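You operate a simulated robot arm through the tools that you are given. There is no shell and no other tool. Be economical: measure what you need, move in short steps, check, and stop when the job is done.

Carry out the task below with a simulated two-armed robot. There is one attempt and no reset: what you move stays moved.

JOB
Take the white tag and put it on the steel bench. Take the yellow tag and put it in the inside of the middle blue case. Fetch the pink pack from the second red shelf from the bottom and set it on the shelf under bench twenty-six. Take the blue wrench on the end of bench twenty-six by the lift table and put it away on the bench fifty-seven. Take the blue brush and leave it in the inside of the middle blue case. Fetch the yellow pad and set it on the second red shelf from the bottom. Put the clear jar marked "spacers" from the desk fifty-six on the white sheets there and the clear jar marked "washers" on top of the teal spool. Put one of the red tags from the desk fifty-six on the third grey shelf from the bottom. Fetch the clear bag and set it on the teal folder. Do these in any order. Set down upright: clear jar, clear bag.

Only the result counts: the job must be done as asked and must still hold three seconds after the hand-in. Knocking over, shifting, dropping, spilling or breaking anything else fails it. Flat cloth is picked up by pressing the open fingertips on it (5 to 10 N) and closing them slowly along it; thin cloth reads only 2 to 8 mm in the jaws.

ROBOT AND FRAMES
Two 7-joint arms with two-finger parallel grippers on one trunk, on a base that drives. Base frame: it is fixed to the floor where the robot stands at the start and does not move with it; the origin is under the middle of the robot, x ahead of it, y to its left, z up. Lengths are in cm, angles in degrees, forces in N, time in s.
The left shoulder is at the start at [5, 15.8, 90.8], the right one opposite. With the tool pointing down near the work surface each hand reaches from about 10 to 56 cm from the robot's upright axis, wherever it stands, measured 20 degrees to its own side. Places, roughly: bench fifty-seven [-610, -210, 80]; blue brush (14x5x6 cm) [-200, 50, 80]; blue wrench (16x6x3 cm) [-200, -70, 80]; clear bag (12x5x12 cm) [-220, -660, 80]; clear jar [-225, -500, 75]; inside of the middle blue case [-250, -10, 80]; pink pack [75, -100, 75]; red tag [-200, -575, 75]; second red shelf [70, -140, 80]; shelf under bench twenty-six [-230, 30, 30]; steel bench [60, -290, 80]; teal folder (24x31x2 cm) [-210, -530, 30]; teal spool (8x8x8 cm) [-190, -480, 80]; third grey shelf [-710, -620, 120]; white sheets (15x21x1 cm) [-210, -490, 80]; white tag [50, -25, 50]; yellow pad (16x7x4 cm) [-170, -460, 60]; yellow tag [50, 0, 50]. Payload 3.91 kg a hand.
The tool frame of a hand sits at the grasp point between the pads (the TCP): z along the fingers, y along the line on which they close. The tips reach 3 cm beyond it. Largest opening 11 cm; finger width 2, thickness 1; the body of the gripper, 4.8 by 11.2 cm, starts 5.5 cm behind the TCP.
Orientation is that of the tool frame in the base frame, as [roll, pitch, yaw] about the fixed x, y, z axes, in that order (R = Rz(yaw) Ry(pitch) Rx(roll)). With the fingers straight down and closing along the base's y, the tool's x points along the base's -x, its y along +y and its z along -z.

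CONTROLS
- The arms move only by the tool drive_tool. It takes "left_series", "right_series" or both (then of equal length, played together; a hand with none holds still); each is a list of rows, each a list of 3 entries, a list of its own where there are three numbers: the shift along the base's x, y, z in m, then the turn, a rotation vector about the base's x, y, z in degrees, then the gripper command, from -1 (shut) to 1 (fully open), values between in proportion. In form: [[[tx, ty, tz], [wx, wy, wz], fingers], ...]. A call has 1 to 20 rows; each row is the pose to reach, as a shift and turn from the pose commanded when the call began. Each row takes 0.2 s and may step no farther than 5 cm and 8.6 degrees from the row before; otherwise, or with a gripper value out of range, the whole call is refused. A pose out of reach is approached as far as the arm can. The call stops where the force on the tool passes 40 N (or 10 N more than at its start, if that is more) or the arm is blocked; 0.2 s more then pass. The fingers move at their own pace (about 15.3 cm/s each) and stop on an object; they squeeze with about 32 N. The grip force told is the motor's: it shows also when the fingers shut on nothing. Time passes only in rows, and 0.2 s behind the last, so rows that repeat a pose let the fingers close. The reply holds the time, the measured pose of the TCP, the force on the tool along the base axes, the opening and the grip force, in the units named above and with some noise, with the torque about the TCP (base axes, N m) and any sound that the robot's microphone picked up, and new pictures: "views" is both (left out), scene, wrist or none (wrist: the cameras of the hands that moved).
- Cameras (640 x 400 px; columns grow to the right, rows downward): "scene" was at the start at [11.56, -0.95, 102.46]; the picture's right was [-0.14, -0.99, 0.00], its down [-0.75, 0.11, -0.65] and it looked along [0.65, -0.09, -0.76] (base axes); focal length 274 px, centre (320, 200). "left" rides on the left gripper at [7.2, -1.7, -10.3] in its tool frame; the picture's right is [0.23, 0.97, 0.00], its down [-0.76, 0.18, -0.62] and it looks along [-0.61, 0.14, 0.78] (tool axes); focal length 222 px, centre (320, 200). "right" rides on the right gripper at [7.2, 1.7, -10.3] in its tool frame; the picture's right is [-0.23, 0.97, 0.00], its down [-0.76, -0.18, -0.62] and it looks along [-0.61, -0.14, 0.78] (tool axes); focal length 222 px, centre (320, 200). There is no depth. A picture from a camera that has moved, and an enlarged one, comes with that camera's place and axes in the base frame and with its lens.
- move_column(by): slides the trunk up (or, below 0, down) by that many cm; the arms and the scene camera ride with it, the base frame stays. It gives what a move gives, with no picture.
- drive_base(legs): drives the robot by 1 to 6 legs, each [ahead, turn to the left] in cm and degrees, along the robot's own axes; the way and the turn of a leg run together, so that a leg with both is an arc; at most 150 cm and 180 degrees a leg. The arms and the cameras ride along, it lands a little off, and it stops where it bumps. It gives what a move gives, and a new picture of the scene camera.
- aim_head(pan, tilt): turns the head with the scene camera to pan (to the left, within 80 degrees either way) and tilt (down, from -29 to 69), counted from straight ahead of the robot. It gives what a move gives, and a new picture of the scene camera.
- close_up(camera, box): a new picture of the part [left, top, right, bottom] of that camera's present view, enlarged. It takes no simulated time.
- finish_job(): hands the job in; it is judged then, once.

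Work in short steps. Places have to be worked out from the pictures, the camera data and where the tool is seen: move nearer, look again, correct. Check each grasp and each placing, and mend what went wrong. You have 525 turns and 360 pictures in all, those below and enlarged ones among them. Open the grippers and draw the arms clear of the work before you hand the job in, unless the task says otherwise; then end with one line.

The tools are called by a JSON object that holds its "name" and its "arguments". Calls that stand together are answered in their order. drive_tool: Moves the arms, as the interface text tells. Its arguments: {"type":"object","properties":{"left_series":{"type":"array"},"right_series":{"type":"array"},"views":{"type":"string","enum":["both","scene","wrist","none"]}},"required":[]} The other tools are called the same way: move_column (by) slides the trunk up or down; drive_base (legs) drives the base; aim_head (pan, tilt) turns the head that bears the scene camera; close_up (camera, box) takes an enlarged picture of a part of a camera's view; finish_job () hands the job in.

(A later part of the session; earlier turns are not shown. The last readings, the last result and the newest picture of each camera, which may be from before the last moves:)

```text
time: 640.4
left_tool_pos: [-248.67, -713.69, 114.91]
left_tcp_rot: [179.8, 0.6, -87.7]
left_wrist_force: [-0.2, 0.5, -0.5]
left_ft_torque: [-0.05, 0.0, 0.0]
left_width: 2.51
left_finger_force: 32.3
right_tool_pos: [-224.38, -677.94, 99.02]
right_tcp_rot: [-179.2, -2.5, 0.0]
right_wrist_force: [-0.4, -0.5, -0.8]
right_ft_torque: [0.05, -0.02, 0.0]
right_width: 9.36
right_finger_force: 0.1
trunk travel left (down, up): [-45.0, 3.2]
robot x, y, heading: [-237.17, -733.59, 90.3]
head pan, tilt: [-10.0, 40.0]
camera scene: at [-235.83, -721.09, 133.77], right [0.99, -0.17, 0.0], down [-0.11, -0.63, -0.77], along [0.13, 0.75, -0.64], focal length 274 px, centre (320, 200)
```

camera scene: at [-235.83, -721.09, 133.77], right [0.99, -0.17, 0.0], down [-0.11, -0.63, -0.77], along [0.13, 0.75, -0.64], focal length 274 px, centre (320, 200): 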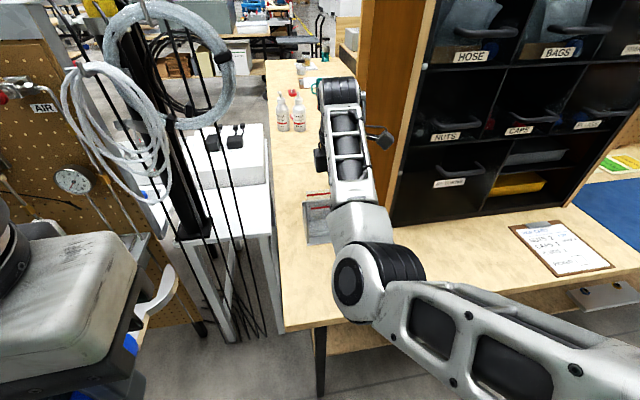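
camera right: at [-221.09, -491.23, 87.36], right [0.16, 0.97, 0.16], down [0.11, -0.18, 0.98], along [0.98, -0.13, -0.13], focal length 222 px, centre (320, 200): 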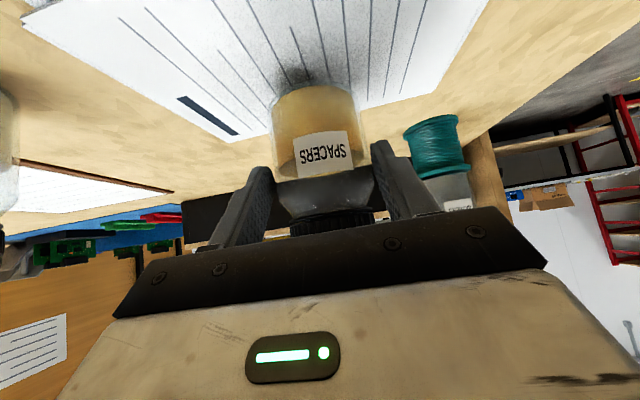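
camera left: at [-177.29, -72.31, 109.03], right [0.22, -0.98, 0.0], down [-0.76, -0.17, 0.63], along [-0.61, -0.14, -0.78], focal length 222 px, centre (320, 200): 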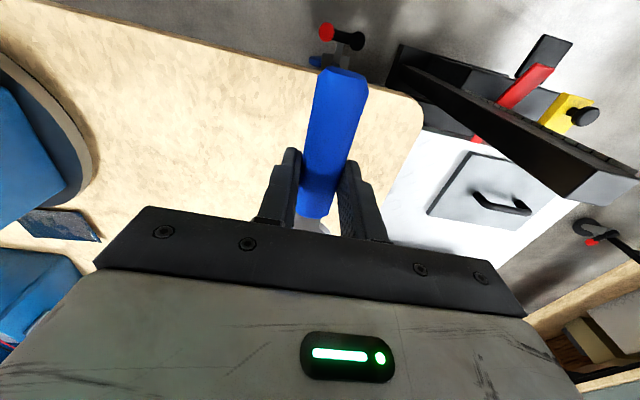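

I go 9 cm further and look with the wrist camera.

{"name": "drive_base", "arguments": {"legs": [[9, 0]]}}

{"name": "drive_tool", "arguments": {"right_series": [[[0, 0, -0.01], [0, 0, 0], 0.7]], "views": "wrist"}}

```text
time: 641.5
left_tool_pos: [-248.77, -704.77, 114.82]
left_tcp_rot: [179.8, 0.7, -87.7]
left_wrist_force: [-0.6, 0.9, -1.1]
left_ft_torque: [-0.02, -0.02, 0.01]
left_width: 2.53
left_finger_force: 32.2
right_tool_pos: [-224.41, -668.98, 99.06]
right_tcp_rot: [-179.2, -2.5, -0.3]
right_wrist_force: [-0.7, -0.3, -0.1]
right_ft_torque: [-0.03, 0.01, -0.02]
right_width: 9.34
right_finger_force: 0.0
trunk travel left (down, up): [-45.0, 3.2]
robot x, y, heading: [-237.39, -724.49, 90.0]
head pan, tilt: [-10.0, 40.0]
camera scene: at [-235.86, -712.13, 133.77], right [0.99, -0.17, 0.0], down [-0.11, -0.63, -0.77], along [0.13, 0.75, -0.64], focal length 274 px, centre (320, 200)
```

scene: 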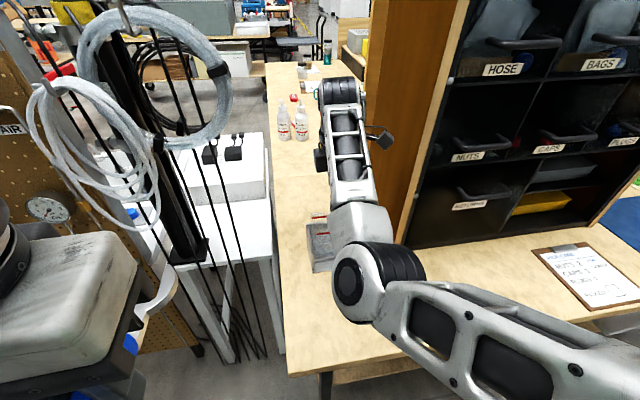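

```text
time: 641.9
left_tool_pos: [-248.7, -704.88, 114.78]
left_tcp_rot: [179.7, 0.8, -87.7]
left_wrist_force: [0.0, 0.5, -1.1]
left_ft_torque: [-0.01, -0.03, -0.01]
left_width: 2.52
left_finger_force: 32.1
right_tool_pos: [-224.45, -668.95, 98.02]
right_tcp_rot: [-179.1, -2.5, -0.1]
right_wrist_force: [0.8, -0.3, -0.6]
right_ft_torque: [0.01, -0.01, -0.02]
right_width: 9.33
right_finger_force: 0.0
trunk travel left (down, up): [-45.0, 3.2]
robot x, y, heading: [-236.78, -725.0, 90.4]
head pan, tilt: [-10.0, 40.0]
camera right: at [-217.64, -670.92, 108.57], right [-0.23, -0.97, -0.02], down [-0.79, 0.17, 0.59], along [-0.57, 0.15, -0.81], focal length 222 px, centre (320, 200)
```

right: 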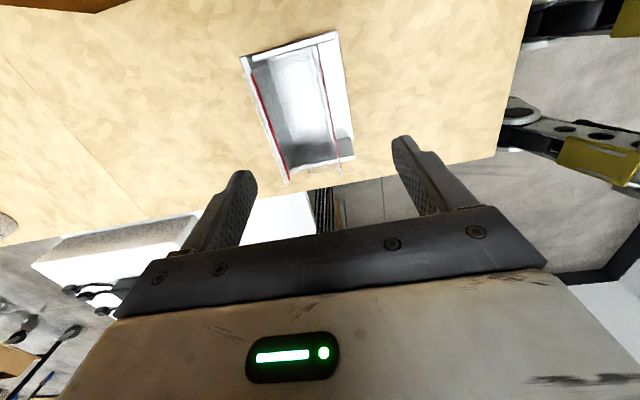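

Zoom on the bag from above.

{"name": "close_up", "arguments": {"camera": "right", "box": [220, 20, 380, 200]}}

```text
2.22 times, centred on (300, 110) of right
camera zoom: at [-217.64, -670.92, 108.57], right [-0.23, -0.97, -0.02], down [-0.79, 0.17, 0.59], along [-0.57, 0.15, -0.81], focal length 494 px, centre (364, 400)
```

zoom: 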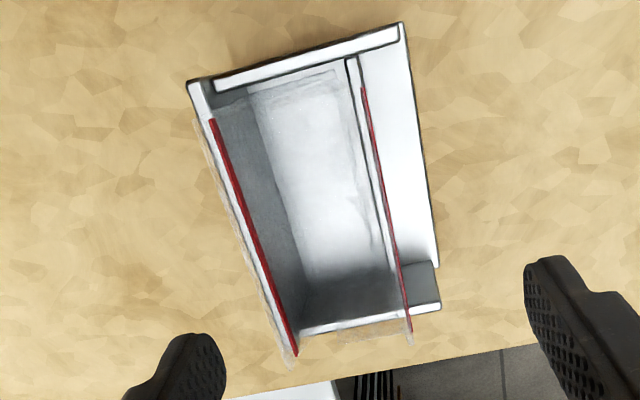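

The bag's two rims are at y≈-670 and -665 (centre [-223,-667.5]), top z≈89.5. I align and lower so the tips go to z≈85, just above the holder's back wall.

{"name": "drive_tool", "arguments": {"right_series": [[[0.007, 0.007, -0.03], [0, 1.2, 0], 0.7], [[0.014, 0.014, -0.06], [0, 2.4, 0], 0.7], [[0.014, 0.014, -0.085], [0, 2.4, 0], 0.7], [[0.014, 0.014, -0.1], [0, 2.4, 0], 0.7]], "views": "wrist"}}

```text
time: 642.9
left_tool_pos: [-248.68, -704.89, 114.82]
left_tcp_rot: [179.9, 0.8, -87.6]
left_wrist_force: [0.1, -0.2, -1.5]
left_ft_torque: [-0.05, 0.02, -0.03]
left_width: 2.53
left_finger_force: 32.6
right_tool_pos: [-223.02, -667.54, 88.09]
right_tcp_rot: [-179.0, -0.2, -0.2]
right_wrist_force: [0.2, 0.2, 0.1]
right_ft_torque: [-0.02, 0.02, -0.02]
right_width: 9.33
right_finger_force: 0.1
trunk travel left (down, up): [-45.0, 3.2]
robot x, y, heading: [-237.12, -724.85, 90.1]
head pan, tilt: [-10.0, 40.0]
camera right: at [-215.77, -669.51, 98.24], right [-0.23, -0.97, -0.02], down [-0.76, 0.17, 0.62], along [-0.6, 0.16, -0.78], focal length 222 px, centre (320, 200)
```

right: 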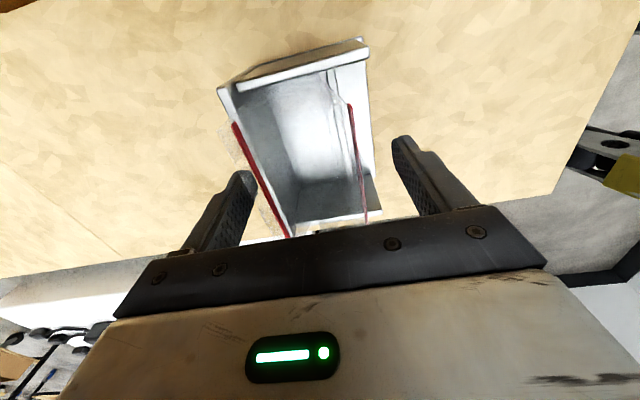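

Fingers straddle the bag. I close slowly.

{"name": "drive_tool", "arguments": {"right_series": [[[0, 0, 0], [0, 0, 0], 0.3], [[0, 0, 0], [0, 0, 0], 0], [[0, 0, 0], [0, 0, 0], -0.3], [[0, 0, 0], [0, 0, 0], -0.6], [[0, 0, 0], [0, 0, 0], -1], [[0, 0, 0], [0, 0, 0], -1]], "views": "wrist"}}

```text
time: 644.3
left_tool_pos: [-248.78, -704.86, 114.83]
left_tcp_rot: [179.8, 0.8, -87.7]
left_wrist_force: [0.4, -0.3, -2.1]
left_ft_torque: [-0.02, 0.0, 0.01]
left_width: 2.52
left_finger_force: 32.1
right_tool_pos: [-223.0, -667.67, 88.1]
right_tcp_rot: [-179.3, -0.1, -0.2]
right_wrist_force: [-0.1, 2.4, 0.8]
right_ft_torque: [0.17, -0.02, 0.05]
right_width: 1.59
right_finger_force: 31.7
trunk travel left (down, up): [-45.0, 3.2]
robot x, y, heading: [-237.46, -724.79, 90.4]
head pan, tilt: [-10.0, 40.0]
camera right: at [-215.79, -669.5, 98.27], right [-0.23, -0.97, -0.02], down [-0.76, 0.17, 0.62], along [-0.6, 0.16, -0.78], focal length 222 px, centre (320, 200)
```

right: 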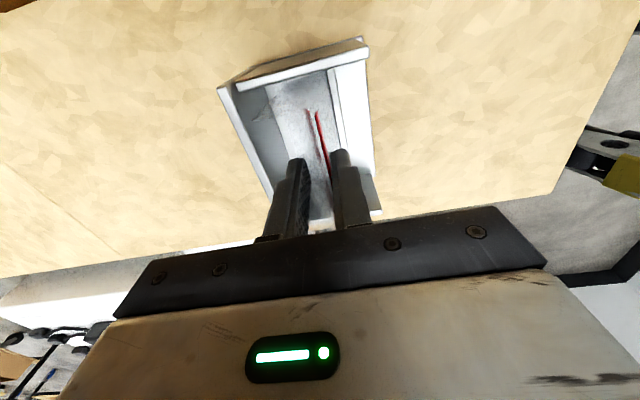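

Both rims are pinched together (1.6 cm). I lift straight up and look.

{"name": "drive_tool", "arguments": {"right_series": [[[0, 0, 0.015], [0, 0, 0], -1], [[0, 0, 0.04], [0, 0, 0], -1], [[0, 0, 0.07], [0, 0, 0], -1], [[0, 0, 0.1], [0, 0, 0], -1]], "views": "wrist"}}

```text
time: 645.3
left_tool_pos: [-248.84, -704.93, 114.78]
left_tcp_rot: [179.9, 0.7, -87.7]
left_wrist_force: [-0.3, 0.5, -0.5]
left_ft_torque: [0.02, -0.05, 0.0]
left_width: 2.52
left_finger_force: 32.6
right_tool_pos: [-223.16, -667.78, 98.24]
right_tcp_rot: [-179.1, -0.2, -0.1]
right_wrist_force: [-1.0, 0.6, -0.6]
right_ft_torque: [0.04, 0.0, 0.0]
right_width: 1.55
right_finger_force: 32.1
trunk travel left (down, up): [-45.0, 3.2]
robot x, y, heading: [-237.37, -724.46, 90.2]
head pan, tilt: [-10.0, 40.0]
camera right: at [-215.99, -669.51, 108.44], right [-0.23, -0.97, -0.02], down [-0.76, 0.17, 0.62], along [-0.6, 0.15, -0.78], focal length 222 px, centre (320, 200)
```

right: 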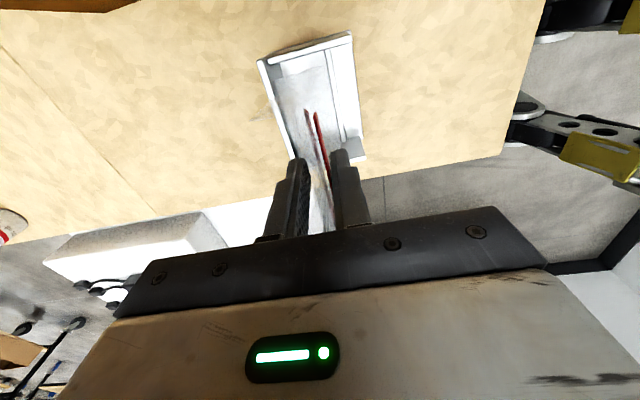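

Lift a little more and back out, then look at what I hold.

{"name": "drive_tool", "arguments": {"right_series": [[[0, 0, 0.02], [0, 0, 0], -1], [[0, -0.01, 0.04], [0, 0, 0], -1]], "views": "none"}}

{"name": "drive_base", "arguments": {"legs": [[-45, 0]]}}

{"name": "close_up", "arguments": {"camera": "scene", "box": [260, 60, 460, 230]}}

```text
time: 645.9
left_tool_pos: [-248.57, -704.91, 114.85]
left_tcp_rot: [179.9, 0.7, -87.7]
left_wrist_force: [1.1, -0.2, -1.8]
left_ft_torque: [-0.06, 0.0, 0.01]
left_width: 2.55
left_finger_force: 31.2
right_tool_pos: [-222.82, -667.8, 101.78]
right_tcp_rot: [-179.2, -0.1, -0.1]
right_wrist_force: [-0.2, 0.1, 0.0]
right_ft_torque: [-0.06, 0.02, -0.01]
right_width: 1.55
right_finger_force: 32.1
right hand out of reach, approached as far as the arm can: row 2
trunk travel left (down, up): [-45.0, 3.2]
robot x, y, heading: [-237.39, -725.01, 90.3]
head pan, tilt: [-10.0, 40.0]
```

```text
time: 648.6
left_tool_pos: [-248.58, -749.38, 114.73]
left_tcp_rot: [179.8, 0.7, -88.2]
left_wrist_force: [0.7, 0.3, -0.9]
left_ft_torque: [-0.02, -0.01, -0.05]
left_width: 2.51
left_finger_force: 31.9
right_tool_pos: [-222.6, -712.39, 101.79]
right_tcp_rot: [-179.2, -0.1, -0.5]
right_wrist_force: [-0.4, -0.7, -0.3]
right_ft_torque: [0.04, -0.01, -0.01]
right_width: 1.56
right_finger_force: 32.2
trunk travel left (down, up): [-45.0, 3.2]
robot x, y, heading: [-237.25, -768.83, 89.9]
head pan, tilt: [-10.0, 40.0]
camera scene: at [-235.76, -756.8, 133.79], right [0.98, -0.18, 0.0], down [-0.11, -0.63, -0.77], along [0.14, 0.75, -0.64], focal length 274 px, centre (320, 200)
```

scene: 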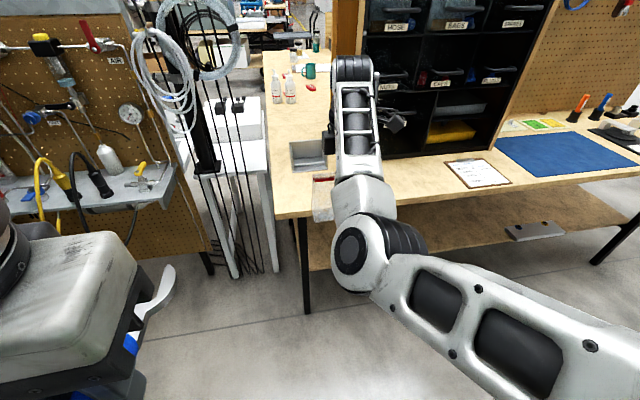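

```text
2.35 times, centred on (360, 145) of scene
camera zoom: at [-235.76, -756.8, 133.79], right [0.98, -0.18, 0.0], down [-0.11, -0.63, -0.77], along [0.14, 0.75, -0.64], focal length 645 px, centre (226, 329)
```

zoom: 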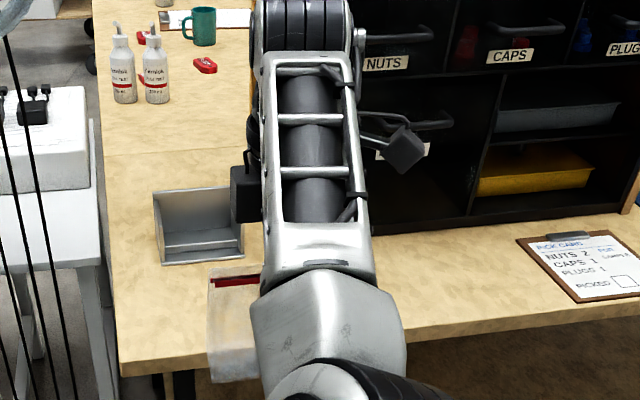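

The holder is empty behind it: it was one bag, now in my hand. I drive all the way back around to the -x side of desk fifty-six.

{"name": "drive_base", "arguments": {"legs": [[0, -90], [140, 0], [95, 0], [0, 90], [150, 0]]}}

{"name": "drive_base", "arguments": {"legs": [[0, 8], [110, 0], [100, 0], [0, 82], [120, 0]]}}

```text
time: 674.8
left_tool_pos: [-15.25, -598.57, 114.82]
left_tcp_rot: [179.8, 0.7, -86.9]
left_wrist_force: [0.2, -0.4, -0.8]
left_ft_torque: [-0.03, -0.02, -0.02]
left_width: 2.52
left_finger_force: 31.9
right_tool_pos: [9.81, -561.13, 101.64]
right_tcp_rot: [-179.1, -0.1, 0.8]
right_wrist_force: [-0.1, -1.0, -0.8]
right_ft_torque: [0.0, 0.01, -0.02]
right_width: 1.46
right_finger_force: 32.2
trunk travel left (down, up): [-45.0, 3.2]
robot x, y, heading: [-3.62, -618.16, 90.9]
head pan, tilt: [-10.0, 40.0]
camera scene: at [-2.31, -605.71, 133.78], right [0.99, -0.16, 0.0], down [-0.1, -0.64, -0.77], along [0.12, 0.76, -0.64], focal length 274 px, centre (320, 200)
```

scene: 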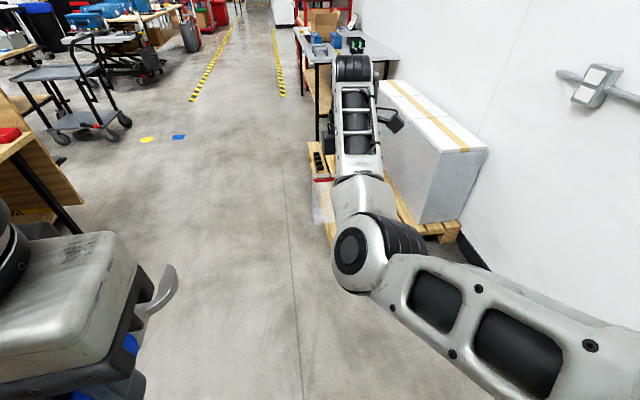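

```text
time: 694.0
left_tool_pos: [-165.3, -426.62, 114.85]
left_tcp_rot: [179.8, 0.6, 3.6]
left_wrist_force: [0.0, -0.6, -0.6]
left_ft_torque: [0.02, 0.01, 0.02]
left_width: 2.51
left_finger_force: 32.4
right_tool_pos: [-202.91, -402.02, 101.68]
right_tcp_rot: [-179.3, -0.1, 91.3]
right_wrist_force: [0.3, 0.7, 0.8]
right_ft_torque: [-0.02, 0.02, -0.01]
right_width: 1.37
right_finger_force: 32.2
trunk travel left (down, up): [-45.0, 3.2]
robot x, y, heading: [-145.59, -414.48, -178.4]
head pan, tilt: [-10.0, 40.0]
stopped in leg 5: the robot was blocked; the commanded pose is now the measured one
camera scene: at [-158.17, -413.4, 133.76], right [0.15, 0.99, 0.0], down [0.64, -0.09, -0.77], along [-0.76, 0.11, -0.64], focal length 274 px, centre (320, 200)
```

scene: 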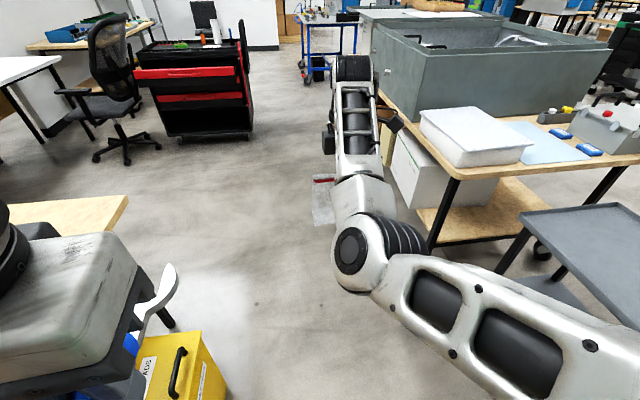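

Something (probably the wet-floor sign at y≈-441) stopped the base. I back off and steer a little to the right around it.

{"name": "drive_base", "arguments": {"legs": [[-16, 0], [0, -16], [45, 0], [0, 15], [120, 0]]}}

{"name": "drive_base", "arguments": {"legs": [[0, 60], [0, 30], [130, 0]]}}

```text
time: 705.3
left_tool_pos: [-312.8, -415.58, 114.83]
left_tcp_rot: [179.8, 0.8, 2.6]
left_wrist_force: [0.1, -0.5, -1.2]
left_ft_torque: [0.02, -0.02, 0.0]
left_width: 2.53
left_finger_force: 32.5
right_tool_pos: [-350.03, -389.99, 101.83]
right_tcp_rot: [-179.1, -0.1, 90.1]
right_wrist_force: [0.7, -0.6, -0.2]
right_ft_torque: [0.0, 0.02, 0.02]
right_width: 1.33
right_finger_force: 31.7
trunk travel left (down, up): [-45.0, 3.2]
robot x, y, heading: [-292.86, -403.87, -179.4]
head pan, tilt: [-10.0, 40.0]
camera scene: at [-305.42, -402.4, 133.78], right [0.17, 0.99, 0.0], down [0.63, -0.11, -0.77], along [-0.76, 0.13, -0.64], focal length 274 px, centre (320, 200)
```

scene: 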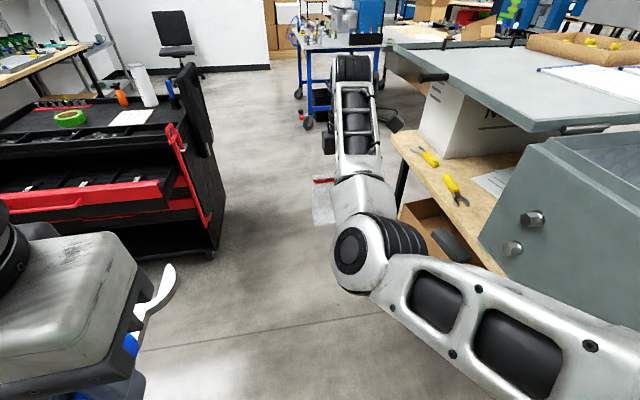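

```text
time: 716.0
left_tool_pos: [-278.49, -554.14, 114.72]
left_tcp_rot: [179.8, 0.7, 93.2]
left_wrist_force: [0.2, 0.2, -2.0]
left_ft_torque: [0.04, 0.0, -0.02]
left_width: 2.5
left_finger_force: 32.0
right_tool_pos: [-303.63, -591.73, 101.84]
right_tcp_rot: [-179.1, -0.1, -179.2]
right_wrist_force: [0.4, -1.0, 0.0]
right_ft_torque: [-0.03, 0.03, 0.0]
right_width: 1.3
right_finger_force: 32.3
trunk travel left (down, up): [-45.0, 3.2]
robot x, y, heading: [-290.16, -534.58, -88.9]
head pan, tilt: [-10.0, 40.0]
camera scene: at [-291.78, -546.69, 133.78], right [-0.99, 0.15, 0.0], down [0.1, 0.64, -0.77], along [-0.12, -0.76, -0.64], focal length 274 px, centre (320, 200)
```

scene: 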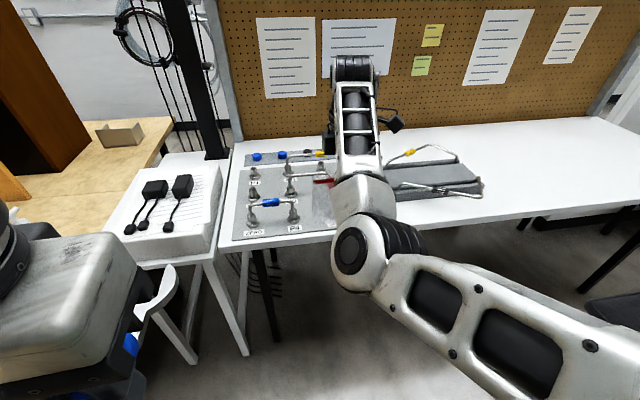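

I back up 15 cm for clearance, then turn to face the desk.

{"name": "drive_base", "arguments": {"legs": [[-16, 0], [0, 89]]}}

{"name": "aim_head", "arguments": {"pan": 0, "tilt": 50}}

```text
time: 721.2
left_tool_pos: [-270.8, -506.74, 114.79]
left_tcp_rot: [179.8, 0.6, -178.0]
left_wrist_force: [-1.0, -0.2, -1.9]
left_ft_torque: [-0.03, 0.01, -0.03]
left_width: 2.54
left_finger_force: 32.1
right_tool_pos: [-233.86, -532.63, 101.78]
right_tcp_rot: [-179.2, -0.1, -90.3]
right_wrist_force: [-0.4, 0.2, -0.2]
right_ft_torque: [-0.02, -0.01, 0.0]
right_width: 1.26
right_finger_force: 32.3
trunk travel left (down, up): [-45.0, 3.2]
robot x, y, heading: [-290.76, -518.38, 0.0]
head pan, tilt: [-10.0, 40.0]
camera scene: at [-278.5, -519.55, 133.78], right [-0.17, -0.98, 0.0], down [-0.63, 0.11, -0.77], along [0.75, -0.13, -0.64], focal length 274 px, centre (320, 200)
```

scene: 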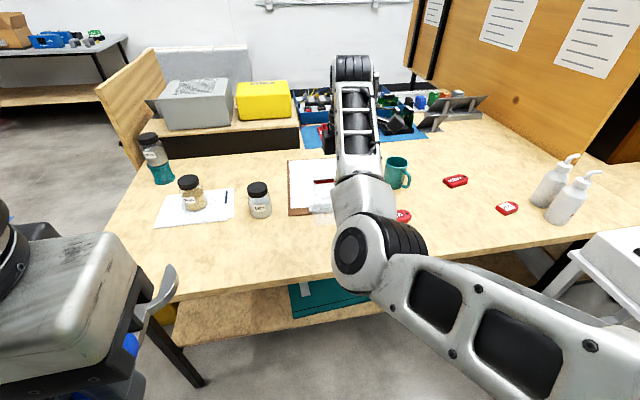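

```text
time: 721.9
left_tool_pos: [-270.8, -506.79, 114.85]
left_tcp_rot: [179.9, 0.7, -178.0]
left_wrist_force: [0.4, 0.6, -0.4]
left_ft_torque: [0.0, 0.02, -0.03]
left_width: 2.52
left_finger_force: 32.3
right_tool_pos: [-233.77, -532.74, 101.84]
right_tcp_rot: [-179.1, -0.1, -90.4]
right_wrist_force: [0.0, -0.1, 0.4]
right_ft_torque: [-0.03, 0.03, 0.01]
right_width: 1.26
right_finger_force: 32.6
trunk travel left (down, up): [-45.0, 3.2]
robot x, y, heading: [-290.98, -518.36, -0.2]
head pan, tilt: [0.0, 50.0]
camera scene: at [-279.17, -518.09, 132.37], right [0.0, -1.0, 0.0], down [-0.77, 0.0, -0.64], along [0.64, 0.0, -0.77], focal length 274 px, centre (320, 200)
```

scene: 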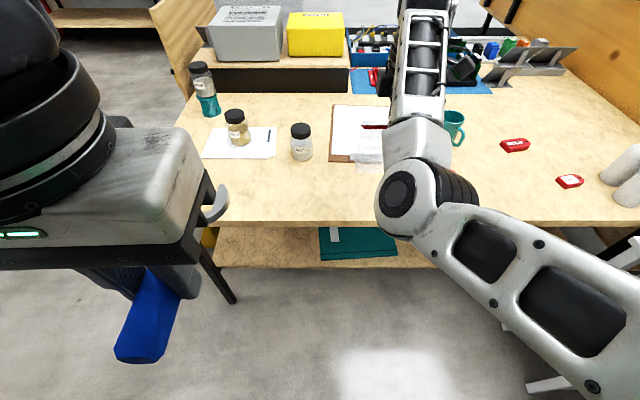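

Folder: y -519…-548, front at x≈-228, top z≈35. I back up, lower the trunk and the right hand so the bag can slide in under the desk top, and raise the left hand out of the way.

{"name": "drive_base", "arguments": {"legs": [[-32, 0]]}}

{"name": "move_column", "arguments": {"by": -37}}

{"name": "drive_tool", "arguments": {"right_series": [[[0, 0, -0.04], [0, 0, 0], -1], [[0, 0, -0.08], [0, 0, 0], -1], [[0, 0, -0.12], [0, 0, 0], -1], [[0, 0, -0.15], [0, 0, 0], -1], [[0, 0, -0.155], [0, 0, 0], -1]], "left_series": [[[0, 0, 0.04], [0, 0, 0], -1], [[0, 0, 0.08], [0, 0, 0], -1], [[0, 0, 0.12], [0, 0, 0], -1], [[0, 0, 0.16], [0, 0, 0], -1], [[0, 0, 0.18], [0, 0, 0], -1]], "views": "wrist"}}

```text
time: 724.0
left_tool_pos: [-302.35, -506.69, 114.72]
left_tcp_rot: [179.8, 0.8, -178.1]
left_wrist_force: [-1.2, 0.4, -2.0]
left_ft_torque: [-0.02, -0.01, 0.0]
left_width: 2.52
left_finger_force: 31.8
right_tool_pos: [-265.46, -532.85, 101.75]
right_tcp_rot: [-179.2, 0.0, -90.5]
right_wrist_force: [0.5, 0.0, -1.1]
right_ft_torque: [0.01, 0.01, -0.02]
right_width: 1.27
right_finger_force: 32.1
trunk travel left (down, up): [-45.0, 3.2]
robot x, y, heading: [-322.39, -518.33, -0.3]
head pan, tilt: [0.0, 50.0]
camera scene: at [-310.84, -518.05, 132.37], right [0.0, -1.0, 0.0], down [-0.77, 0.0, -0.64], along [0.64, 0.0, -0.77], focal length 274 px, centre (320, 200)
```

scene: 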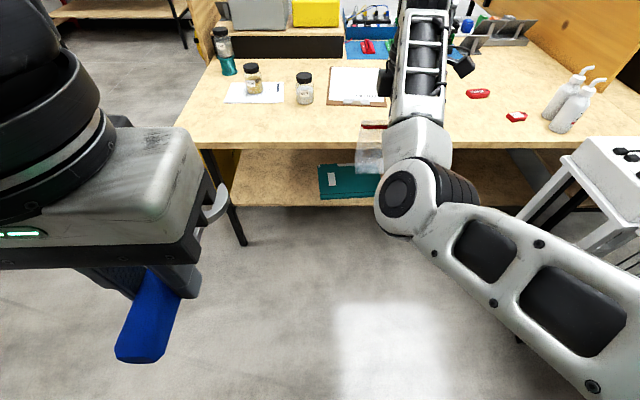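

```text
time: 727.6
left_tool_pos: [-302.45, -506.83, 77.79]
left_tcp_rot: [179.9, 0.7, -178.1]
left_wrist_force: [0.2, 0.0, -2.0]
left_ft_torque: [0.01, 0.02, 0.03]
left_width: 2.55
left_finger_force: 31.4
right_tool_pos: [-265.4, -532.72, 64.8]
right_tcp_rot: [-179.0, 0.0, -90.4]
right_wrist_force: [0.6, 0.0, -0.8]
right_ft_torque: [0.01, 0.02, 0.0]
right_width: 1.26
right_finger_force: 32.1
trunk travel left (down, up): [-8.0, 40.2]
robot x, y, heading: [-321.91, -518.47, -0.3]
head pan, tilt: [0.0, 50.0]
```

```text
time: 728.6
left_tool_pos: [-302.29, -506.6, 91.66]
left_tcp_rot: [178.1, 0.7, -178.2]
left_wrist_force: [5.0, 2.2, -18.2]
left_ft_torque: [0.69, 0.1, 0.21]
left_width: 2.5
left_finger_force: 32.2
right_tool_pos: [-265.42, -532.81, 51.0]
right_tcp_rot: [-179.0, -0.3, -90.6]
right_wrist_force: [0.1, 0.5, 0.3]
right_ft_torque: [-0.03, -0.02, -0.03]
right_width: 1.24
right_finger_force: 32.2
trunk travel left (down, up): [-8.0, 40.2]
robot x, y, heading: [-322.44, -518.39, -0.2]
head pan, tilt: [0.0, 50.0]
stopped in row 4 (left hand): the force on the tool passed its limit at 57 N (the readings are from after the stop); the commanded pose is now the measured one
camera right: at [-267.25, -539.95, 61.15], right [-0.97, 0.24, -0.02], down [0.17, 0.76, 0.62], along [0.16, 0.6, -0.78], focal length 222 px, centre (320, 200)
camera left: at [-309.55, -508.86, 101.7], right [-0.26, 0.97, 0.03], down [0.75, 0.18, 0.64], along [0.61, 0.19, -0.77], focal length 222 px, centre (320, 200)
```

right: 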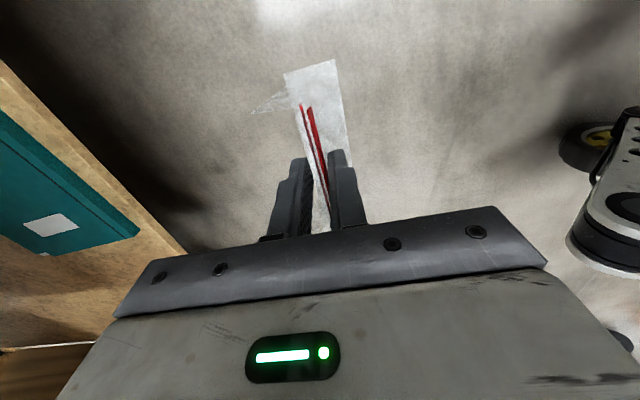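
left: 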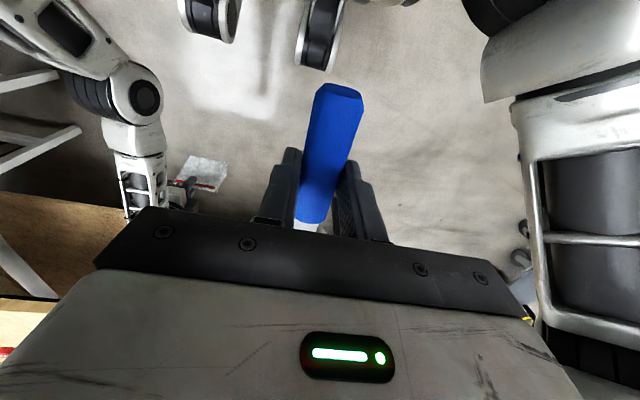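

Left hand had touched my head; I lower it 1.5 cm. I lower the right hand to z≈46.8 (bag bottom ≈36) and check the entry.

{"name": "drive_tool", "arguments": {"right_series": [[[0, 0, -0.02], [0, 0, 0], -1], [[0, 0, -0.042], [0, 0, 0], -1]], "left_series": [[[-0.01, 0, -0.015], [0, 0, 0], -1], [[-0.01, 0, -0.02], [0, 0, 0], -1]], "views": "none"}}

{"name": "drive_base", "arguments": {"legs": [[22, 0]]}}

```text
time: 729.2
left_tool_pos: [-303.28, -506.66, 89.68]
left_tcp_rot: [178.6, 0.7, -178.3]
left_wrist_force: [-0.3, 0.2, -1.3]
left_ft_torque: [0.02, 0.0, -0.01]
left_width: 2.53
left_finger_force: 31.8
right_tool_pos: [-265.43, -532.76, 46.65]
right_tcp_rot: [-179.1, -0.1, -90.4]
right_wrist_force: [-0.3, 0.6, -0.9]
right_ft_torque: [0.03, -0.01, -0.02]
right_width: 1.23
right_finger_force: 32.5
trunk travel left (down, up): [-8.0, 40.2]
robot x, y, heading: [-322.47, -518.08, -0.0]
head pan, tilt: [0.0, 50.0]
```

```text
time: 730.9
left_tool_pos: [-281.3, -506.78, 89.86]
left_tcp_rot: [178.6, 0.8, -178.2]
left_wrist_force: [0.1, 0.7, -1.7]
left_ft_torque: [-0.01, 0.01, 0.0]
left_width: 2.52
left_finger_force: 31.9
right_tool_pos: [-243.49, -532.81, 46.64]
right_tcp_rot: [-179.0, -0.2, -90.4]
right_wrist_force: [-0.3, 0.7, -1.1]
right_ft_torque: [0.04, 0.03, 0.03]
right_width: 1.21
right_finger_force: 31.8
trunk travel left (down, up): [-8.0, 40.2]
robot x, y, heading: [-300.46, -518.39, -0.3]
head pan, tilt: [0.0, 50.0]
camera scene: at [-288.86, -518.12, 95.36], right [0.0, -1.0, 0.0], down [-0.77, 0.0, -0.64], along [0.64, 0.0, -0.77], focal length 274 px, centre (320, 200)
```

scene: 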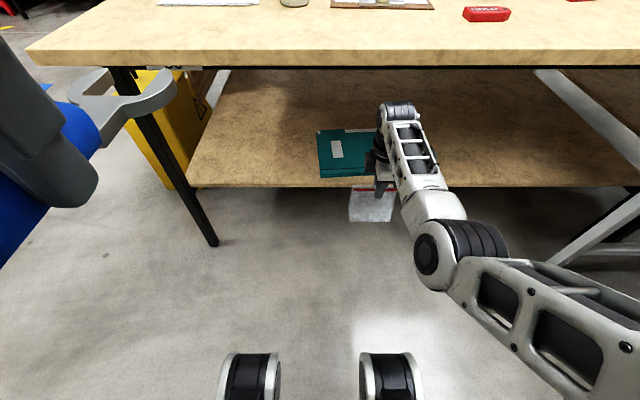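

Looks clear: shelf edge x≈-231, folder from x≈-229. I drive the bag in over the folder.

{"name": "drive_base", "arguments": {"legs": [[27, 0]]}}

```text
time: 732.8
left_tool_pos: [-254.55, -506.8, 89.67]
left_tcp_rot: [178.4, 0.6, -178.3]
left_wrist_force: [-0.3, 0.0, -1.7]
left_ft_torque: [0.01, 0.02, 0.0]
left_width: 2.5
left_finger_force: 31.7
right_tool_pos: [-216.66, -533.0, 46.68]
right_tcp_rot: [-179.2, -0.1, -90.5]
right_wrist_force: [0.9, -0.1, 0.2]
right_ft_torque: [0.05, 0.02, 0.03]
right_width: 1.19
right_finger_force: 32.5
trunk travel left (down, up): [-8.0, 40.2]
robot x, y, heading: [-273.76, -518.29, -0.3]
head pan, tilt: [0.0, 50.0]
camera scene: at [-262.05, -518.24, 95.36], right [0.0, -1.0, 0.0], down [-0.77, 0.0, -0.64], along [0.64, 0.0, -0.77], focal length 274 px, centre (320, 200)
```

scene: 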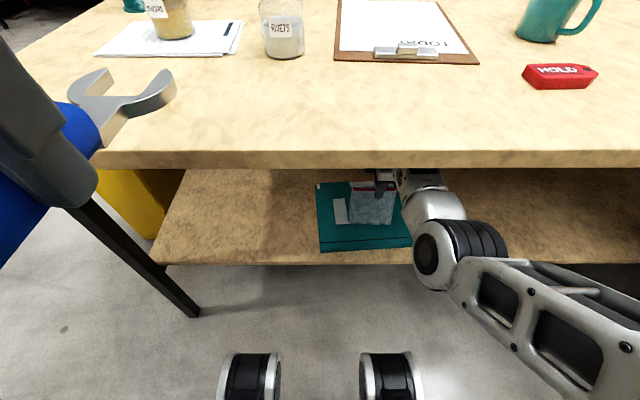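

The bag hangs over the folder. I lower in small steps to contact.

{"name": "drive_tool", "arguments": {"right_series": [[[0, 0, -0.005], [0, 0, 0], -1], [[0, 0, -0.01], [0, 0, 0], -1]], "views": "none"}}

{"name": "drive_tool", "arguments": {"right_series": [[[0, 0, -0.004], [0, 0, 0], -1], [[0, 0, -0.008], [0, 0, 0], -1]], "views": "none"}}

{"name": "close_up", "arguments": {"camera": "scene", "box": [300, 150, 440, 270]}}

```text
time: 733.4
left_tool_pos: [-254.7, -506.75, 89.98]
left_tcp_rot: [178.5, 0.9, -178.4]
left_wrist_force: [0.6, 0.3, -1.9]
left_ft_torque: [-0.03, 0.03, 0.03]
left_width: 2.56
left_finger_force: 32.3
right_tool_pos: [-216.2, -533.05, 46.49]
right_tcp_rot: [-178.1, -0.3, -90.6]
right_wrist_force: [4.1, -1.1, 36.1]
right_ft_torque: [0.34, 0.9, -0.01]
right_width: 1.31
right_finger_force: 32.1
trunk travel left (down, up): [-8.0, 40.2]
robot x, y, heading: [-273.55, -518.46, -0.2]
head pan, tilt: [0.0, 50.0]
```

```text
time: 734.0
left_tool_pos: [-254.75, -506.79, 89.87]
left_tcp_rot: [178.6, 0.9, -178.3]
left_wrist_force: [-0.2, 0.2, -1.0]
left_ft_torque: [0.0, 0.02, 0.02]
left_width: 2.53
left_finger_force: 32.3
right_tool_pos: [-216.22, -533.05, 45.75]
right_tcp_rot: [-178.1, -0.2, -90.8]
right_wrist_force: [0.4, -0.3, 39.8]
right_ft_torque: [0.01, 1.23, 0.02]
right_width: 1.63
right_finger_force: 32.0
trunk travel left (down, up): [-8.0, 40.2]
robot x, y, heading: [-273.7, -518.31, -0.4]
head pan, tilt: [0.0, 50.0]
```

```text
3.33 times, centred on (370, 210) of scene
camera zoom: at [-262.29, -518.18, 95.42], right [0.0, -1.0, 0.0], down [-0.76, 0.0, -0.65], along [0.65, 0.0, -0.76], focal length 913 px, centre (153, 167)
```

zoom: 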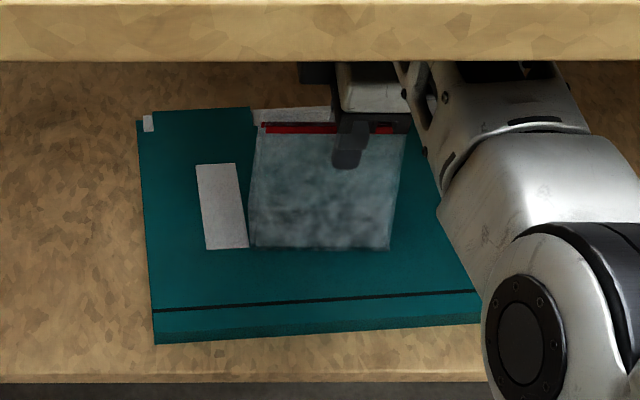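

The bag stands on the folder. I relax the pressure, open fully, and will slide the hand sideways (no room to lift under the desk).

{"name": "drive_tool", "arguments": {"right_series": [[[0, 0, 0.006], [0, 0, 0], -1], [[0, 0, 0.008], [0, 0, 0], -0.7], [[0, 0, 0.008], [0, 0, 0], -0.4], [[0, 0, 0.008], [0, 0, 0], 0], [[0, 0, 0.008], [0, 0, 0], 0.5], [[0, 0, 0.01], [0, 0, 0], 1], [[0, 0, 0.015], [0, 0, 0], 1]], "views": "none"}}

{"name": "close_up", "arguments": {"camera": "scene", "box": [300, 150, 440, 270]}}

```text
time: 735.6
left_tool_pos: [-254.61, -506.91, 89.85]
left_tcp_rot: [178.5, 0.7, -178.3]
left_wrist_force: [-0.3, 0.3, -1.4]
left_ft_torque: [-0.04, 0.05, -0.04]
left_width: 2.55
left_finger_force: 32.2
right_tool_pos: [-216.67, -533.12, 46.42]
right_tcp_rot: [-179.1, 0.0, -90.7]
right_wrist_force: [-0.8, -0.9, -0.4]
right_ft_torque: [0.0, 0.05, 0.03]
right_width: 11.01
right_finger_force: 0.1
trunk travel left (down, up): [-8.0, 40.2]
robot x, y, heading: [-273.4, -518.42, -0.6]
head pan, tilt: [0.0, 50.0]
```

```text
3.33 times, centred on (370, 210) of scene
camera zoom: at [-262.04, -518.24, 95.36], right [0.0, -1.0, 0.0], down [-0.77, 0.0, -0.64], along [0.64, 0.0, -0.77], focal length 913 px, centre (153, 167)
```

zoom: 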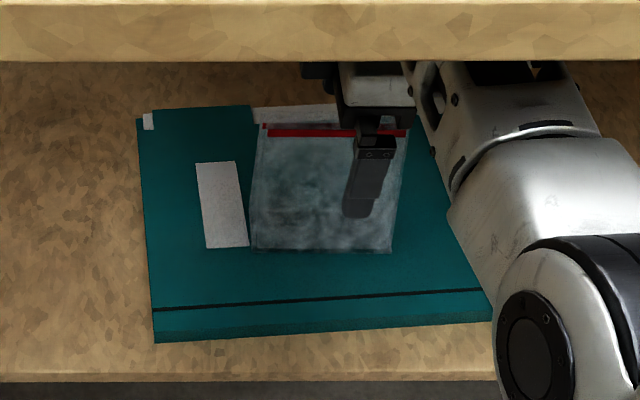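

Bag stands open and upright. Slide the hand 10 cm to the right, then back out with the base.

{"name": "drive_tool", "arguments": {"right_series": [[[0, -0.02, 0], [0, 0, 0], 1], [[0, -0.04, 0], [0, 0, 0], 1], [[0, -0.06, 0], [0, 0, 0], 1], [[0, -0.08, 0], [0, 0, 0], 1], [[0, -0.1, 0], [0, 0, 0], 1]], "views": "scene"}}

```text
time: 736.8
left_tool_pos: [-254.49, -506.79, 89.76]
left_tcp_rot: [178.4, 0.8, -178.3]
left_wrist_force: [1.4, 0.2, -1.8]
left_ft_torque: [-0.02, 0.01, -0.04]
left_width: 2.5
left_finger_force: 32.1
right_tool_pos: [-216.68, -543.07, 46.23]
right_tcp_rot: [-179.1, 0.0, -90.5]
right_wrist_force: [0.4, 0.3, -0.2]
right_ft_torque: [0.0, 0.01, -0.01]
right_width: 11.0
right_finger_force: 0.0
trunk travel left (down, up): [-8.0, 40.2]
robot x, y, heading: [-273.56, -517.86, -0.2]
head pan, tilt: [0.0, 50.0]
camera scene: at [-262.05, -518.24, 95.36], right [0.0, -1.0, 0.0], down [-0.77, 0.0, -0.64], along [0.64, 0.0, -0.77], focal length 274 px, centre (320, 200)
```

scene: 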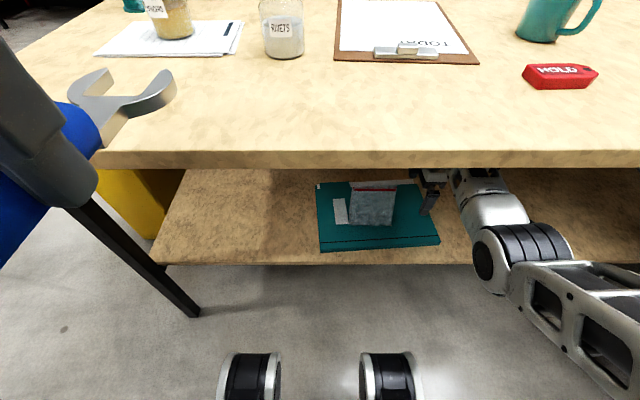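

Bag is placed upright on the folder. I back out, raise the trunk, and go for the nearer red HOLD tag at ≈[-225,-551].

{"name": "drive_base", "arguments": {"legs": [[-40, 0]]}}

{"name": "move_column", "arguments": {"by": 38}}

{"name": "drive_tool", "arguments": {"right_series": [[[0, 0, 0.03], [0, 0, 0], 0.4], [[0, 0, 0.06], [0, 0, 0], 0.3], [[0, 0.01, 0.09], [0, 0, 0], 0.3]], "left_series": [[[0, 0, -0.04], [0, 0, 0], -1], [[0, 0, -0.08], [0, 0, 0], -1], [[0, 0, -0.12], [0, 0, 0], -1]], "views": "none"}}

{"name": "aim_head", "arguments": {"pan": -20, "tilt": 45}}

```text
time: 739.3
left_tool_pos: [-294.76, -506.66, 89.74]
left_tcp_rot: [178.5, 0.7, -178.3]
left_wrist_force: [0.0, -0.4, -0.5]
left_ft_torque: [0.0, 0.04, 0.01]
left_width: 2.52
left_finger_force: 32.1
right_tool_pos: [-257.01, -542.9, 46.29]
right_tcp_rot: [-179.0, -0.1, -90.7]
right_wrist_force: [0.2, 0.3, 1.6]
right_ft_torque: [-0.03, -0.01, 0.0]
right_width: 11.01
right_finger_force: 0.1
trunk travel left (down, up): [-8.0, 40.2]
robot x, y, heading: [-313.84, -518.43, -0.5]
head pan, tilt: [0.0, 50.0]
camera scene: at [-302.2, -518.05, 95.36], right [-0.01, -1.0, 0.0], down [-0.77, 0.0, -0.64], along [0.64, 0.0, -0.77], focal length 274 px, centre (320, 200)
```

scene: 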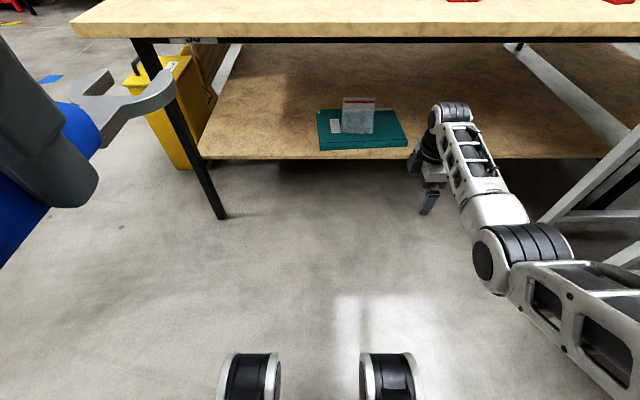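

```text
time: 743.0
left_tool_pos: [-294.7, -506.65, 127.92]
left_tcp_rot: [178.6, 0.7, -178.3]
left_wrist_force: [-0.2, 0.4, -1.5]
left_ft_torque: [0.02, 0.07, 0.01]
left_width: 2.51
left_finger_force: 32.1
right_tool_pos: [-256.84, -542.78, 84.49]
right_tcp_rot: [-179.0, -0.1, -90.6]
right_wrist_force: [0.6, 0.1, 0.0]
right_ft_torque: [-0.02, 0.04, 0.02]
right_width: 10.99
right_finger_force: 0.0
trunk travel left (down, up): [-46.0, 2.2]
robot x, y, heading: [-313.45, -518.27, -0.3]
head pan, tilt: [0.0, 50.0]
```

```text
time: 743.8
left_tool_pos: [-294.4, -506.91, 116.4]
left_tcp_rot: [179.0, 0.1, -177.9]
left_wrist_force: [2.0, -0.2, -0.6]
left_ft_torque: [-0.02, 0.24, 0.01]
left_width: 2.51
left_finger_force: 32.3
right_tool_pos: [-256.82, -541.98, 93.18]
right_tcp_rot: [-179.1, -0.3, -90.7]
right_wrist_force: [0.5, 0.2, 0.5]
right_ft_torque: [0.01, 0.01, 0.04]
right_width: 7.15
right_finger_force: 0.0
trunk travel left (down, up): [-46.0, 2.2]
robot x, y, heading: [-313.91, -518.23, -0.2]
head pan, tilt: [0.0, 50.0]
stopped in row 3 (left hand): the force on the tool passed its limit at 73 N (the readings are from after the stop); the commanded pose is now the measured one
```

```text
time: 744.6
left_tool_pos: [-294.49, -506.88, 116.46]
left_tcp_rot: [179.1, 0.1, -177.9]
left_wrist_force: [2.3, 0.8, 1.5]
left_ft_torque: [-0.15, 0.56, -0.01]
left_width: 2.52
left_finger_force: 32.1
right_tool_pos: [-256.76, -542.02, 93.17]
right_tcp_rot: [-179.0, -0.2, -90.7]
right_wrist_force: [0.8, 0.3, -0.3]
right_ft_torque: [0.02, 0.01, -0.03]
right_width: 7.15
right_finger_force: 0.1
trunk travel left (down, up): [-46.0, 2.2]
robot x, y, heading: [-313.51, -518.01, -0.2]
head pan, tilt: [-20.0, 45.0]
camera scene: at [-302.27, -520.83, 134.05], right [-0.35, -0.94, 0.0], down [-0.66, 0.24, -0.71], along [0.66, -0.24, -0.71], focal length 274 px, centre (320, 200)
```

scene: 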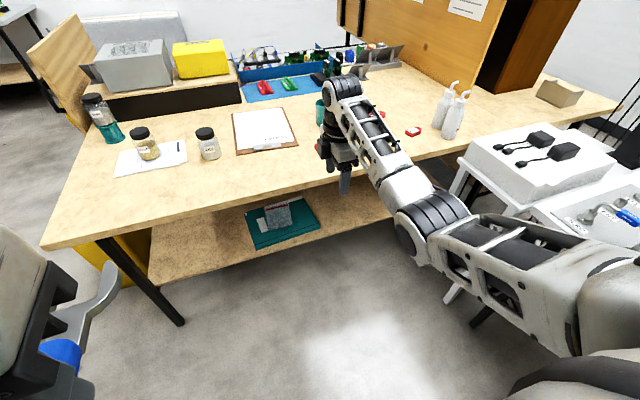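

I lower the trunk 12 cm while raising the right hand, then drive forward over the tag.

{"name": "drive_tool", "arguments": {"right_series": [[[0, -0.02, 0.03], [0, 0, 0], 0.3], [[0, -0.04, 0.06], [0, 0, 0], 0.3], [[0, -0.05, 0.1], [0, 0, 0], 0.3]], "views": "none"}}

{"name": "move_column", "arguments": {"by": -12}}

{"name": "drive_base", "arguments": {"legs": [[0, -4], [31, 0]]}}

{"name": "drive_tool", "arguments": {"right_series": [[[0, 0, -0.01], [0, 0, 4], 0.3], [[0, 0, -0.02], [0, 0, 4], 0.3]], "views": "wrist"}}

```text
time: 745.4
left_tool_pos: [-294.47, -506.88, 116.38]
left_tcp_rot: [179.1, 0.0, -177.9]
left_wrist_force: [1.9, 0.6, 0.7]
left_ft_torque: [-0.12, 0.62, 0.07]
left_width: 2.54
left_finger_force: 32.2
right_tool_pos: [-256.75, -546.93, 103.34]
right_tcp_rot: [-179.2, -0.2, -90.7]
right_wrist_force: [0.4, 0.4, 0.0]
right_ft_torque: [-0.01, 0.03, -0.03]
right_width: 7.16
right_finger_force: 0.2
trunk travel left (down, up): [-46.0, 2.2]
robot x, y, heading: [-313.83, -518.33, -0.3]
head pan, tilt: [-20.0, 45.0]
```

```text
time: 746.9
left_tool_pos: [-294.44, -506.85, 104.46]
left_tcp_rot: [179.0, 0.0, -177.9]
left_wrist_force: [3.2, -1.2, 2.1]
left_ft_torque: [0.06, 0.63, 0.16]
left_width: 2.5
left_finger_force: 31.6
right_tool_pos: [-256.83, -547.07, 91.3]
right_tcp_rot: [-179.1, -0.2, -90.7]
right_wrist_force: [0.1, -0.2, -0.3]
right_ft_torque: [0.0, 0.01, -0.02]
right_width: 7.14
right_finger_force: 0.0
trunk travel left (down, up): [-34.0, 14.2]
robot x, y, heading: [-314.08, -517.85, -0.0]
head pan, tilt: [-20.0, 45.0]
```

```text
time: 749.5
left_tool_pos: [-262.64, -510.62, 104.4]
left_tcp_rot: [179.1, 0.1, 178.0]
left_wrist_force: [4.5, 1.1, 2.0]
left_ft_torque: [-0.12, 0.82, 0.0]
left_width: 2.51
left_finger_force: 31.3
right_tool_pos: [-228.08, -553.29, 91.13]
right_tcp_rot: [-179.0, -0.3, -94.6]
right_wrist_force: [1.0, 0.3, 0.0]
right_ft_torque: [0.02, 0.0, -0.01]
right_width: 7.15
right_finger_force: 0.0
trunk travel left (down, up): [-34.0, 14.2]
robot x, y, heading: [-282.74, -520.39, -4.2]
head pan, tilt: [-20.0, 45.0]
camera scene: at [-271.48, -524.01, 122.05], right [-0.41, -0.91, 0.0], down [-0.64, 0.29, -0.71], along [0.64, -0.29, -0.71], focal length 274 px, centre (320, 200)
```

scene: 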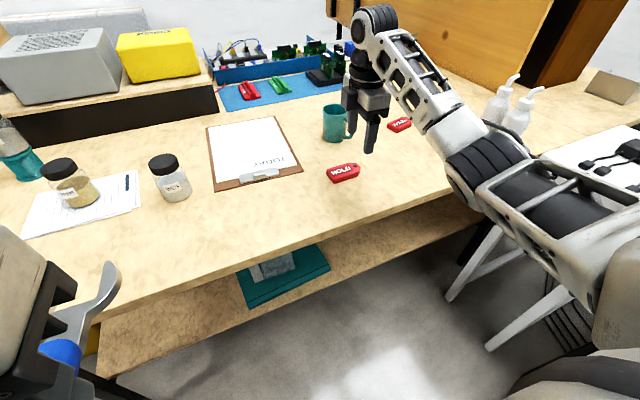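

```text
time: 750.1
left_tool_pos: [-262.82, -510.58, 104.43]
left_tcp_rot: [179.2, 0.1, 178.1]
left_wrist_force: [2.1, 0.7, 1.1]
left_ft_torque: [-0.08, 0.29, -0.03]
left_width: 2.54
left_finger_force: 31.6
right_tool_pos: [-228.16, -553.29, 89.29]
right_tcp_rot: [-179.0, 0.0, -90.6]
right_wrist_force: [0.6, -0.1, 0.3]
right_ft_torque: [0.0, 0.01, 0.0]
right_width: 7.14
right_finger_force: 0.0
trunk travel left (down, up): [-34.0, 14.2]
robot x, y, heading: [-282.85, -520.49, -4.3]
head pan, tilt: [-20.0, 45.0]
camera right: at [-229.93, -560.51, 99.52], right [-0.97, 0.24, -0.02], down [0.18, 0.76, 0.62], along [0.16, 0.6, -0.78], focal length 222 px, centre (320, 200)
```

right: 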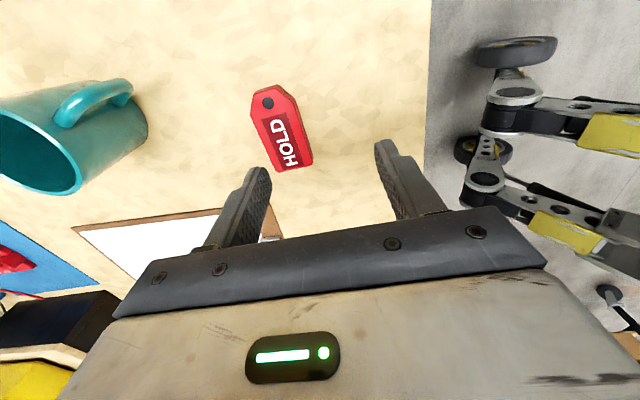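

Tag lies along y, centre [-224,-553.2]. I move over it and lower in steps.

{"name": "drive_tool", "arguments": {"right_series": [[[0.02, 0, -0.02], [0, 0, 0], 0.1], [[0.041, 0, -0.05], [0, 0, 0], 0.1], [[0.041, 0, -0.075], [0, 0, 0], 0.1]], "views": "none"}}

{"name": "drive_tool", "arguments": {"right_series": [[[0, 0, -0.006], [0, 0, 0], 0.1], [[0, 0, -0.012], [0, 0, 0], 0.1], [[0, 0, -0.018], [0, 0, 0], 0.1]], "views": "wrist"}}

```text
time: 750.9
left_tool_pos: [-262.85, -510.57, 104.39]
left_tcp_rot: [179.1, 0.1, 178.1]
left_wrist_force: [1.2, -0.1, 1.5]
left_ft_torque: [0.0, 0.39, 0.04]
left_width: 2.49
left_finger_force: 31.9
right_tool_pos: [-223.81, -553.27, 81.69]
right_tcp_rot: [-179.0, -0.2, -90.8]
right_wrist_force: [0.7, 0.8, -0.4]
right_ft_torque: [0.01, 0.0, 0.02]
right_width: 6.05
right_finger_force: 0.1
trunk travel left (down, up): [-34.0, 14.2]
robot x, y, heading: [-282.73, -520.33, -4.4]
head pan, tilt: [-20.0, 45.0]
```

```text
time: 751.7
left_tool_pos: [-262.7, -510.69, 104.38]
left_tcp_rot: [179.0, 0.2, 178.1]
left_wrist_force: [2.4, -0.9, 0.6]
left_ft_torque: [0.01, 0.46, 0.08]
left_width: 2.53
left_finger_force: 32.3
right_tool_pos: [-223.98, -553.4, 79.92]
right_tcp_rot: [-179.0, -0.2, -90.7]
right_wrist_force: [0.6, -0.1, -0.2]
right_ft_torque: [-0.01, -0.02, -0.03]
right_width: 6.03
right_finger_force: 0.1
trunk travel left (down, up): [-34.0, 14.2]
robot x, y, heading: [-282.78, -520.5, -4.4]
head pan, tilt: [-20.0, 45.0]
camera right: at [-225.85, -560.51, 90.19], right [-0.97, 0.24, -0.02], down [0.18, 0.76, 0.62], along [0.16, 0.6, -0.78], focal length 222 px, centre (320, 200)
```

right: 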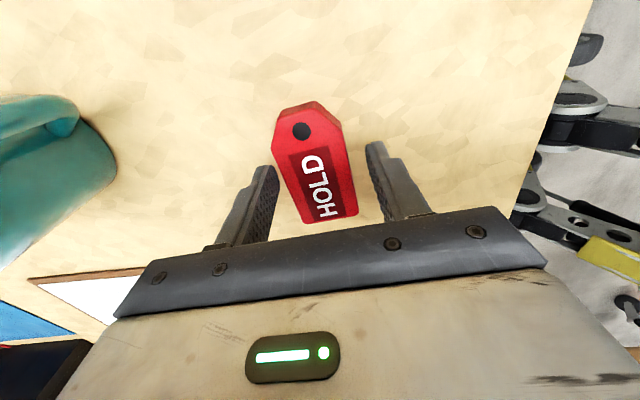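

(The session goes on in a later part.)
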